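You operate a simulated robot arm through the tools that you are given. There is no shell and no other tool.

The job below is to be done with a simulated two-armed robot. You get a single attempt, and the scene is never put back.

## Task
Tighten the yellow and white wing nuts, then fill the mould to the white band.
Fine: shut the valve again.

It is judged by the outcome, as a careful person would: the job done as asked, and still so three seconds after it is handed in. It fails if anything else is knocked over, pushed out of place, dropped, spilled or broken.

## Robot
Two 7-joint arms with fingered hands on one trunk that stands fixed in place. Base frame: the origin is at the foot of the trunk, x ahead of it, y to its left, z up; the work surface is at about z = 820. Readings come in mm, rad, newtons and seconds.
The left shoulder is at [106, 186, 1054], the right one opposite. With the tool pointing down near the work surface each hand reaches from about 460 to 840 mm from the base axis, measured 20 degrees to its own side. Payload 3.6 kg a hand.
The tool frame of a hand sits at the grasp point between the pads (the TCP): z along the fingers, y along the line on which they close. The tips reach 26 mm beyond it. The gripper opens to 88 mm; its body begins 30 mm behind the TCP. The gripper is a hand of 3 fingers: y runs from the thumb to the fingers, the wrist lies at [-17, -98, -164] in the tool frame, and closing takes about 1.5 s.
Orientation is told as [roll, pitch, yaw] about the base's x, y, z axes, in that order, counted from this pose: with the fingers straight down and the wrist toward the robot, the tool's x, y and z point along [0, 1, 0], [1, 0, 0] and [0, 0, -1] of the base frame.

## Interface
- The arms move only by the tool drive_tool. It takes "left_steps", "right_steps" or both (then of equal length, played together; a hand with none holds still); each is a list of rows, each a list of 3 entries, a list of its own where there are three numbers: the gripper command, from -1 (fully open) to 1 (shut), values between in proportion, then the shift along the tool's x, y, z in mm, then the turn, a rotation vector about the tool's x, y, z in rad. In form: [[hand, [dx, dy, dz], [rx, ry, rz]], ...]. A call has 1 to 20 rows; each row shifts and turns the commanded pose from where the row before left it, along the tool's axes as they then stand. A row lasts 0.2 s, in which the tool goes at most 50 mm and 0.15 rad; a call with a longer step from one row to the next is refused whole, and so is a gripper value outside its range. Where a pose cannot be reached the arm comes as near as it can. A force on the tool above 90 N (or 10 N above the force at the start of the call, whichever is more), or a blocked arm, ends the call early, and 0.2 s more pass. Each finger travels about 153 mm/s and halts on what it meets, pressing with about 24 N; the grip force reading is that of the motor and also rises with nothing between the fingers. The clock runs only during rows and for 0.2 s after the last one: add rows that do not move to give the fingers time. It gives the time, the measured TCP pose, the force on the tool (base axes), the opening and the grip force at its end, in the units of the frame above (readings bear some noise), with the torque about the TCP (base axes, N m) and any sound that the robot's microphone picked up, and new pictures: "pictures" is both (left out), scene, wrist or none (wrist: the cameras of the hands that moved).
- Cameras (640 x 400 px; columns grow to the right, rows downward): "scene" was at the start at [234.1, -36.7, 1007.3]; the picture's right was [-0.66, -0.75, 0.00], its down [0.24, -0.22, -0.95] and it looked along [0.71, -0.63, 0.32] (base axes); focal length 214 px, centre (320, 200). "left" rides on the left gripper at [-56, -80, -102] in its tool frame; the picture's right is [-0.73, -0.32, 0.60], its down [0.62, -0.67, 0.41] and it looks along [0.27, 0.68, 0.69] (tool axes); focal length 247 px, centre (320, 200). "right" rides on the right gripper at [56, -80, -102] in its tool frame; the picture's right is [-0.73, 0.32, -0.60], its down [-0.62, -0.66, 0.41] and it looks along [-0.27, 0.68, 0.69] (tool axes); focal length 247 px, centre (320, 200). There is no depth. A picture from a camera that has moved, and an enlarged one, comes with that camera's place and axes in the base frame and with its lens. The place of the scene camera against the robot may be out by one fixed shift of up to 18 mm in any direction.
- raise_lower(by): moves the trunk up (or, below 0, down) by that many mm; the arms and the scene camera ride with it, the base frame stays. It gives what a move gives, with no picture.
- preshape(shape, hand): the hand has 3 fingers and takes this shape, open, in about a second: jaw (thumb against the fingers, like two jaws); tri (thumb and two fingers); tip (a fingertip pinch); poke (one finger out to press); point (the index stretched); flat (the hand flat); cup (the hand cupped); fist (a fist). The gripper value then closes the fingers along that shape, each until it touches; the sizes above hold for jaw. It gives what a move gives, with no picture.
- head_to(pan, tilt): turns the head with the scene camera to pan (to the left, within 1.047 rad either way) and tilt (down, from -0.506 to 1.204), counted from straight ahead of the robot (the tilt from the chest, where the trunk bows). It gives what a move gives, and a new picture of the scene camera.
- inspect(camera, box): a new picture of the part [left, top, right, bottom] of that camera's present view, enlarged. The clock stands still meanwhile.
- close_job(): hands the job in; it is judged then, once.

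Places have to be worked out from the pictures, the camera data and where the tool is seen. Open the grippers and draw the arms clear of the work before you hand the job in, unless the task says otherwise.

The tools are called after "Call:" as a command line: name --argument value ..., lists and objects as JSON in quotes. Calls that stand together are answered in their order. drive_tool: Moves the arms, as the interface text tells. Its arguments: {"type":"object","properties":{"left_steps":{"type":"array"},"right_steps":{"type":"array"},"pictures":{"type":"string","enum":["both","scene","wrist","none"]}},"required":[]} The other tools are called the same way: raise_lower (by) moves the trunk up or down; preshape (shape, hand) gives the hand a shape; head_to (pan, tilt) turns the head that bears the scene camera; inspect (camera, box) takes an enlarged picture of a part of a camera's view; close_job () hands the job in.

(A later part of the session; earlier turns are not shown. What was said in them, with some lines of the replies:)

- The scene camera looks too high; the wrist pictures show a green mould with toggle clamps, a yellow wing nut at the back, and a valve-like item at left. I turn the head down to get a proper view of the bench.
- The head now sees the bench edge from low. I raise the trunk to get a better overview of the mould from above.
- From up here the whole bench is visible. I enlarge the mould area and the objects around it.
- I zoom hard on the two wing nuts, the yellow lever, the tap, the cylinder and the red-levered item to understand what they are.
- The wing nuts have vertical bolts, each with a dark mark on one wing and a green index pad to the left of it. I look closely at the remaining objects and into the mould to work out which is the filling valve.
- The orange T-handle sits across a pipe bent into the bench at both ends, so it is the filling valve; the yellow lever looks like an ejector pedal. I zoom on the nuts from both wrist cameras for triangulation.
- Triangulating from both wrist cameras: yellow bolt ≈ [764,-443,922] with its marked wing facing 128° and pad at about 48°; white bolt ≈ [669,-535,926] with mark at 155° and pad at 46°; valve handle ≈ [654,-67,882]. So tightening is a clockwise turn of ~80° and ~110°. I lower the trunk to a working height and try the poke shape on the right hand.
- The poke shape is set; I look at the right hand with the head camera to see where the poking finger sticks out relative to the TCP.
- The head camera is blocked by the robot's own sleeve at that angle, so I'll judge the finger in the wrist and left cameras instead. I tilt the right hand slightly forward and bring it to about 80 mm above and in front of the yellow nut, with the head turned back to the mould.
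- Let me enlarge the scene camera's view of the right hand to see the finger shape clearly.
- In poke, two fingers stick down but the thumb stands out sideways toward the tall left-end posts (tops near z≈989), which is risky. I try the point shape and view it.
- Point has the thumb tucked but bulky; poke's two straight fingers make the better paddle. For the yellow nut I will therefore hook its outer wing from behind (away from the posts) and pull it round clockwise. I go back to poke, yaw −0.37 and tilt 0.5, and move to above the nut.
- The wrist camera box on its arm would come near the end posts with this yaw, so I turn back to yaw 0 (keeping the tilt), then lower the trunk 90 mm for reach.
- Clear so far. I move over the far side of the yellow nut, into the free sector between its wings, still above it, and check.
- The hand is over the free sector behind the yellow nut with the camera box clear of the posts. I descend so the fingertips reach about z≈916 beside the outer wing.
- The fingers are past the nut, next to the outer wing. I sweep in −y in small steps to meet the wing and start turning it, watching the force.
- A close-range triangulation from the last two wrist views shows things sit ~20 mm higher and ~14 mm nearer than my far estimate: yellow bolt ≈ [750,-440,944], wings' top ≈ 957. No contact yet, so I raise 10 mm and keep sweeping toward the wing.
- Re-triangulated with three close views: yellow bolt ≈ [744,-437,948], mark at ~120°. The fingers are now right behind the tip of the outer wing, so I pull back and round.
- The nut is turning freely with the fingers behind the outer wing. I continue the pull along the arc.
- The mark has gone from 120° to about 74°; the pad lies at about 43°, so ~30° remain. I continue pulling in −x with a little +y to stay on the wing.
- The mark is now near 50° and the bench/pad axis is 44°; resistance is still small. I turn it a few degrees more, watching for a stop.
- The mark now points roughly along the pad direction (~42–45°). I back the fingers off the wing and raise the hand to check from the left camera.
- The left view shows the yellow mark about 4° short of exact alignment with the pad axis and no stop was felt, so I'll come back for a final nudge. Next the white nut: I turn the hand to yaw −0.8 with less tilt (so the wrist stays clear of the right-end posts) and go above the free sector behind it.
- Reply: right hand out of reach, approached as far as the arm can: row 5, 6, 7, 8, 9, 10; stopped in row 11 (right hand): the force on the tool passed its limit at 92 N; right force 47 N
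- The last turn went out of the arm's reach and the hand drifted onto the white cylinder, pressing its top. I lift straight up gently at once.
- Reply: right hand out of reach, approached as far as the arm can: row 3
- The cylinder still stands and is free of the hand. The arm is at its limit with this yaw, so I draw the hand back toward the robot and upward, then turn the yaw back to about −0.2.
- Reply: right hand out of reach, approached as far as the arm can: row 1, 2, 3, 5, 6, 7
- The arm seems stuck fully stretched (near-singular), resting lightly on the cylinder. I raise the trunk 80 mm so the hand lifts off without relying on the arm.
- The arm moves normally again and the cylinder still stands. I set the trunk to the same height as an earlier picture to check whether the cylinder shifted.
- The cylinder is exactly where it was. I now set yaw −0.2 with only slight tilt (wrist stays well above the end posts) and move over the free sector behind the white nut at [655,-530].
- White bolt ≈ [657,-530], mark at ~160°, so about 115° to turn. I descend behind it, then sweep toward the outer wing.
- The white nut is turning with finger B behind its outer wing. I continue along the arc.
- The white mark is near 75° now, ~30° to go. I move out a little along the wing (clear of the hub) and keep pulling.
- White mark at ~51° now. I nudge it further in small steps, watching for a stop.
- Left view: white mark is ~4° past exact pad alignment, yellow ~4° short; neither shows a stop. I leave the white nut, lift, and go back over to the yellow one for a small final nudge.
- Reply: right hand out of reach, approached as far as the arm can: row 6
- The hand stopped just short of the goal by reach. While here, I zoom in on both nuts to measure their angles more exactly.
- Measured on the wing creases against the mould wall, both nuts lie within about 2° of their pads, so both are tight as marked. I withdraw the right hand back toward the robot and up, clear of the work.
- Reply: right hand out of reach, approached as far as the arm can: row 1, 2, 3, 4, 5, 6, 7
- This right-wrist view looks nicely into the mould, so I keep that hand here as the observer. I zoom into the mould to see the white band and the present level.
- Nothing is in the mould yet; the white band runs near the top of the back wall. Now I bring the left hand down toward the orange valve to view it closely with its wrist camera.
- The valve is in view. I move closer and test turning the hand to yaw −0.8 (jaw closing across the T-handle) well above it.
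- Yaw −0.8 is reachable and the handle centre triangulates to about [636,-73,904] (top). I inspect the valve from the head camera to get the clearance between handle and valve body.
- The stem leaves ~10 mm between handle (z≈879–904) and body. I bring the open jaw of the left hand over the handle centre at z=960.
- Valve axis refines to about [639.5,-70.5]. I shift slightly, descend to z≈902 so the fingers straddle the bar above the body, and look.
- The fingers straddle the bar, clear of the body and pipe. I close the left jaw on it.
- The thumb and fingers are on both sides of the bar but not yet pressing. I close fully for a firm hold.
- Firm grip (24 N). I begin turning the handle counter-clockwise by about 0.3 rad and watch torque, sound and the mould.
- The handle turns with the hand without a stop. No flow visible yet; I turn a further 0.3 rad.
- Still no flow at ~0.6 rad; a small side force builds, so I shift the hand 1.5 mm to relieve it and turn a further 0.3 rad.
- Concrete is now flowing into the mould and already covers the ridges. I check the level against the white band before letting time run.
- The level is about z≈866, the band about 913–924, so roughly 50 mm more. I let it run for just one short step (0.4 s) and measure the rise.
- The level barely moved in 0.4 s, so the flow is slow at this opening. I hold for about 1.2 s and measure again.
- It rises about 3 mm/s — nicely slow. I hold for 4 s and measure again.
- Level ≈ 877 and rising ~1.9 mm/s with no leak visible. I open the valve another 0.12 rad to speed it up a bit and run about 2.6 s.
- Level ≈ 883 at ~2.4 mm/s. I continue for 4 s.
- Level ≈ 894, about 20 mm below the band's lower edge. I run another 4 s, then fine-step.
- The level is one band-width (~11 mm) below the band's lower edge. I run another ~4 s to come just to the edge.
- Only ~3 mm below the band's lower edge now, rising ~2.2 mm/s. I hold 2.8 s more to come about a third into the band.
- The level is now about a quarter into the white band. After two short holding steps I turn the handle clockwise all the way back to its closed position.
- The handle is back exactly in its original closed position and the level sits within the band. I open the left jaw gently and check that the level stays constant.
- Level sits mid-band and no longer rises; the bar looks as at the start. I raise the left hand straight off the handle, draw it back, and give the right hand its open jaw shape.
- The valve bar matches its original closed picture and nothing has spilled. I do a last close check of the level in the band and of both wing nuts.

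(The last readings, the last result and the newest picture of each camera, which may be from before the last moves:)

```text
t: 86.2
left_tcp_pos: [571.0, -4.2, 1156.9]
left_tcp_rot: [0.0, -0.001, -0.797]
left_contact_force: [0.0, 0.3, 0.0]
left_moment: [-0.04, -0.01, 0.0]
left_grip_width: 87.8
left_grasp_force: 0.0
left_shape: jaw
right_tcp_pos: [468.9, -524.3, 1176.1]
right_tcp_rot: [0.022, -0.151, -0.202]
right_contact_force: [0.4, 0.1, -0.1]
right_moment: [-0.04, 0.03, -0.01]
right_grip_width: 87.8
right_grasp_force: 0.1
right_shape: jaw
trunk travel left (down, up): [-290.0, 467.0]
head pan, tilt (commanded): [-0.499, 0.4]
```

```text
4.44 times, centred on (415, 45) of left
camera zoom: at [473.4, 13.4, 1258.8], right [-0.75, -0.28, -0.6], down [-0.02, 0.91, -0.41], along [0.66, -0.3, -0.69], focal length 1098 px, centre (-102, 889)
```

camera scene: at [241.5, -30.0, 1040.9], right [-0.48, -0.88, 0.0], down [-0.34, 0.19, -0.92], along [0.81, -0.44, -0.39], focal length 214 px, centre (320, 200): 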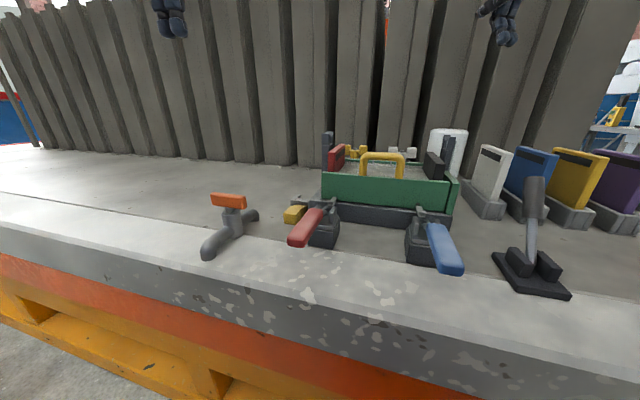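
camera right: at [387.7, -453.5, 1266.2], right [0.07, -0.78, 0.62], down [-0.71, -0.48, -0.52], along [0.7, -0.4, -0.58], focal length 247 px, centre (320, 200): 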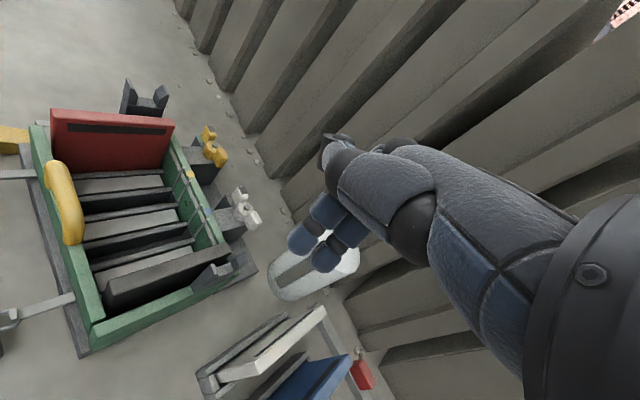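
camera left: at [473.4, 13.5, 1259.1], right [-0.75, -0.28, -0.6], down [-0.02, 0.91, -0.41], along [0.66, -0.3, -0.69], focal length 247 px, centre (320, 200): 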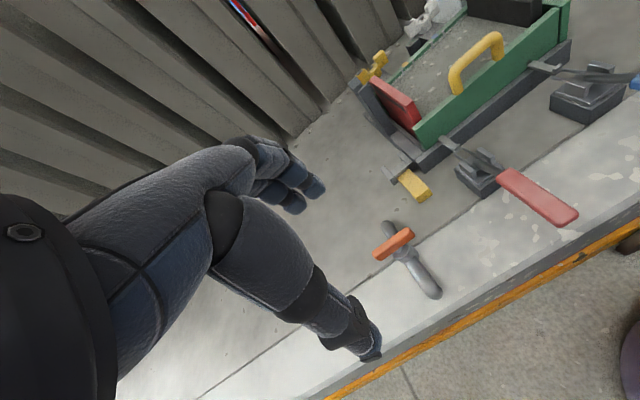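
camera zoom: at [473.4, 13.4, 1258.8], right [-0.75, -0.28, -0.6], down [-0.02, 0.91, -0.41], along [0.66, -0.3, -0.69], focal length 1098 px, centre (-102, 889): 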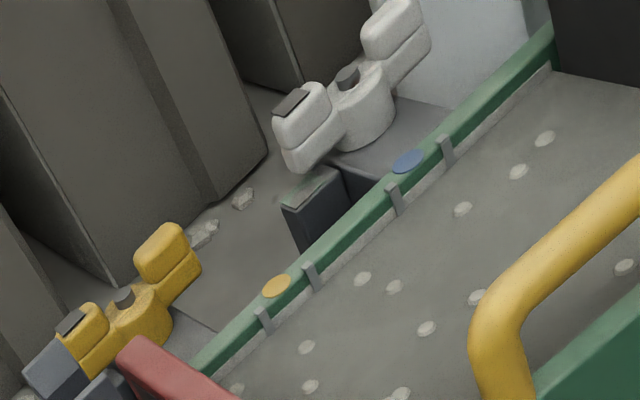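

Level sits inside the band (about 4 mm above its lower edge), both marks point at their pads within a couple of degrees, and the valve is shut. I raise the trunk to draw both open hands well clear of the work and take a final look.

Call:
raise_lower --by 180

Call:
head_to --pan -0.45 --tilt 0.6

Call:
inspect --camera "scene" --box '[220, 90, 480, 290]'

```text
t: 88.2
left_tcp_pos: [572.6, -2.9, 1337.8]
left_tcp_rot: [0.001, 0.001, -0.798]
left_contact_force: [0.1, 0.2, 0.0]
left_moment: [0.01, 0.01, -0.01]
left_grip_width: 87.7
left_grasp_force: 0.0
left_shape: jaw
right_tcp_pos: [469.7, -524.9, 1353.8]
right_tcp_rot: [0.018, -0.15, -0.207]
right_contact_force: [-0.2, 0.4, 0.7]
right_moment: [0.01, 0.0, -0.02]
right_grip_width: 88.0
right_grasp_force: 0.1
right_shape: jaw
trunk travel left (down, up): [-470.0, 287.0]
head pan, tilt (commanded): [-0.499, 0.4]
```

```text
t: 88.9
left_tcp_pos: [573.1, -3.6, 1338.9]
left_tcp_rot: [0.0, -0.001, -0.799]
left_contact_force: [-0.9, -0.4, -0.6]
left_moment: [0.02, -0.03, -0.05]
left_grip_width: 87.7
left_grasp_force: 0.1
left_shape: jaw
right_tcp_pos: [468.0, -524.7, 1354.7]
right_tcp_rot: [0.018, -0.15, -0.206]
right_contact_force: [0.5, 0.2, -0.1]
right_moment: [0.02, -0.02, 0.0]
right_grip_width: 87.8
right_grasp_force: 0.0
right_shape: jaw
trunk travel left (down, up): [-470.0, 287.0]
head pan, tilt (commanded): [-0.45, 0.6]
camera scene: at [217.9, -24.0, 1214.9], right [-0.44, -0.9, 0.0], down [-0.51, 0.25, -0.83], along [0.74, -0.36, -0.56], focal length 214 px, centre (320, 200)
```

scene: 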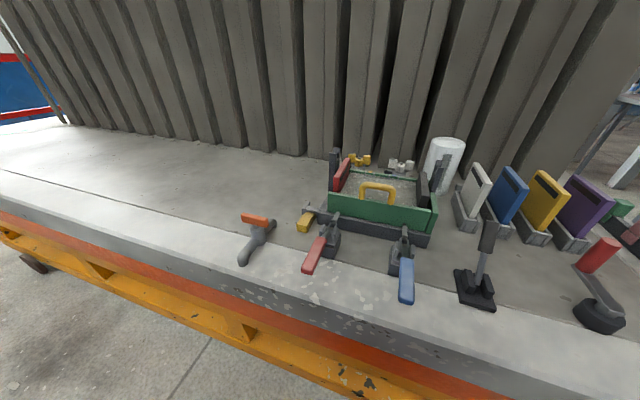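

```text
2.00 times, centred on (350, 190) of scene
camera zoom: at [217.9, -24.0, 1214.9], right [-0.44, -0.9, 0.0], down [-0.51, 0.25, -0.83], along [0.74, -0.36, -0.56], focal length 429 px, centre (260, 220)
```

zoom: 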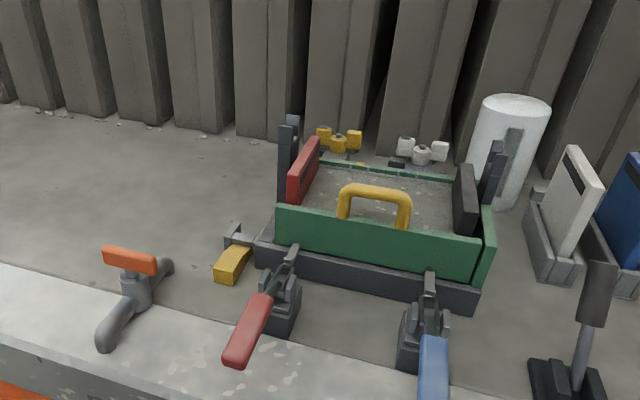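

The last pictures show both nuts turned to their pads, the mould filled into the white band, the valve shut, nothing out of place or spilled, and both open hands well clear. I hand the job in.

Call:
close_job

```text
The job is handed in.
```

The job is handed in: both wing nuts are tightened, the mould is filled to the white band, and the valve is shut again. The result of the judging is not known to me.

- **Wing nuts:** I turned the yellow and the white nut clockwise until the dark mark on each pointed at the green pad beside it, within about 2–3°. I felt no hard stop on either one, so the pads are my only sign that they are tight.
- **Fill level:** the concrete stands about 4 mm above the lower edge of the white band, which is about 10 mm high. It did not change over the last checks after the valve was closed.
- **Valve:** the orange handle is back where it was at the start, and nothing spilled.
- **Unplanned contact:** while I was moving to the white nut, the right arm went past its reach. The hand pressed on the top of the white cylinder behind the mould with about 92 N. Pictures before and after show the cylinder standing in the same place.

Both grippers are open and both hands are well above the bench.
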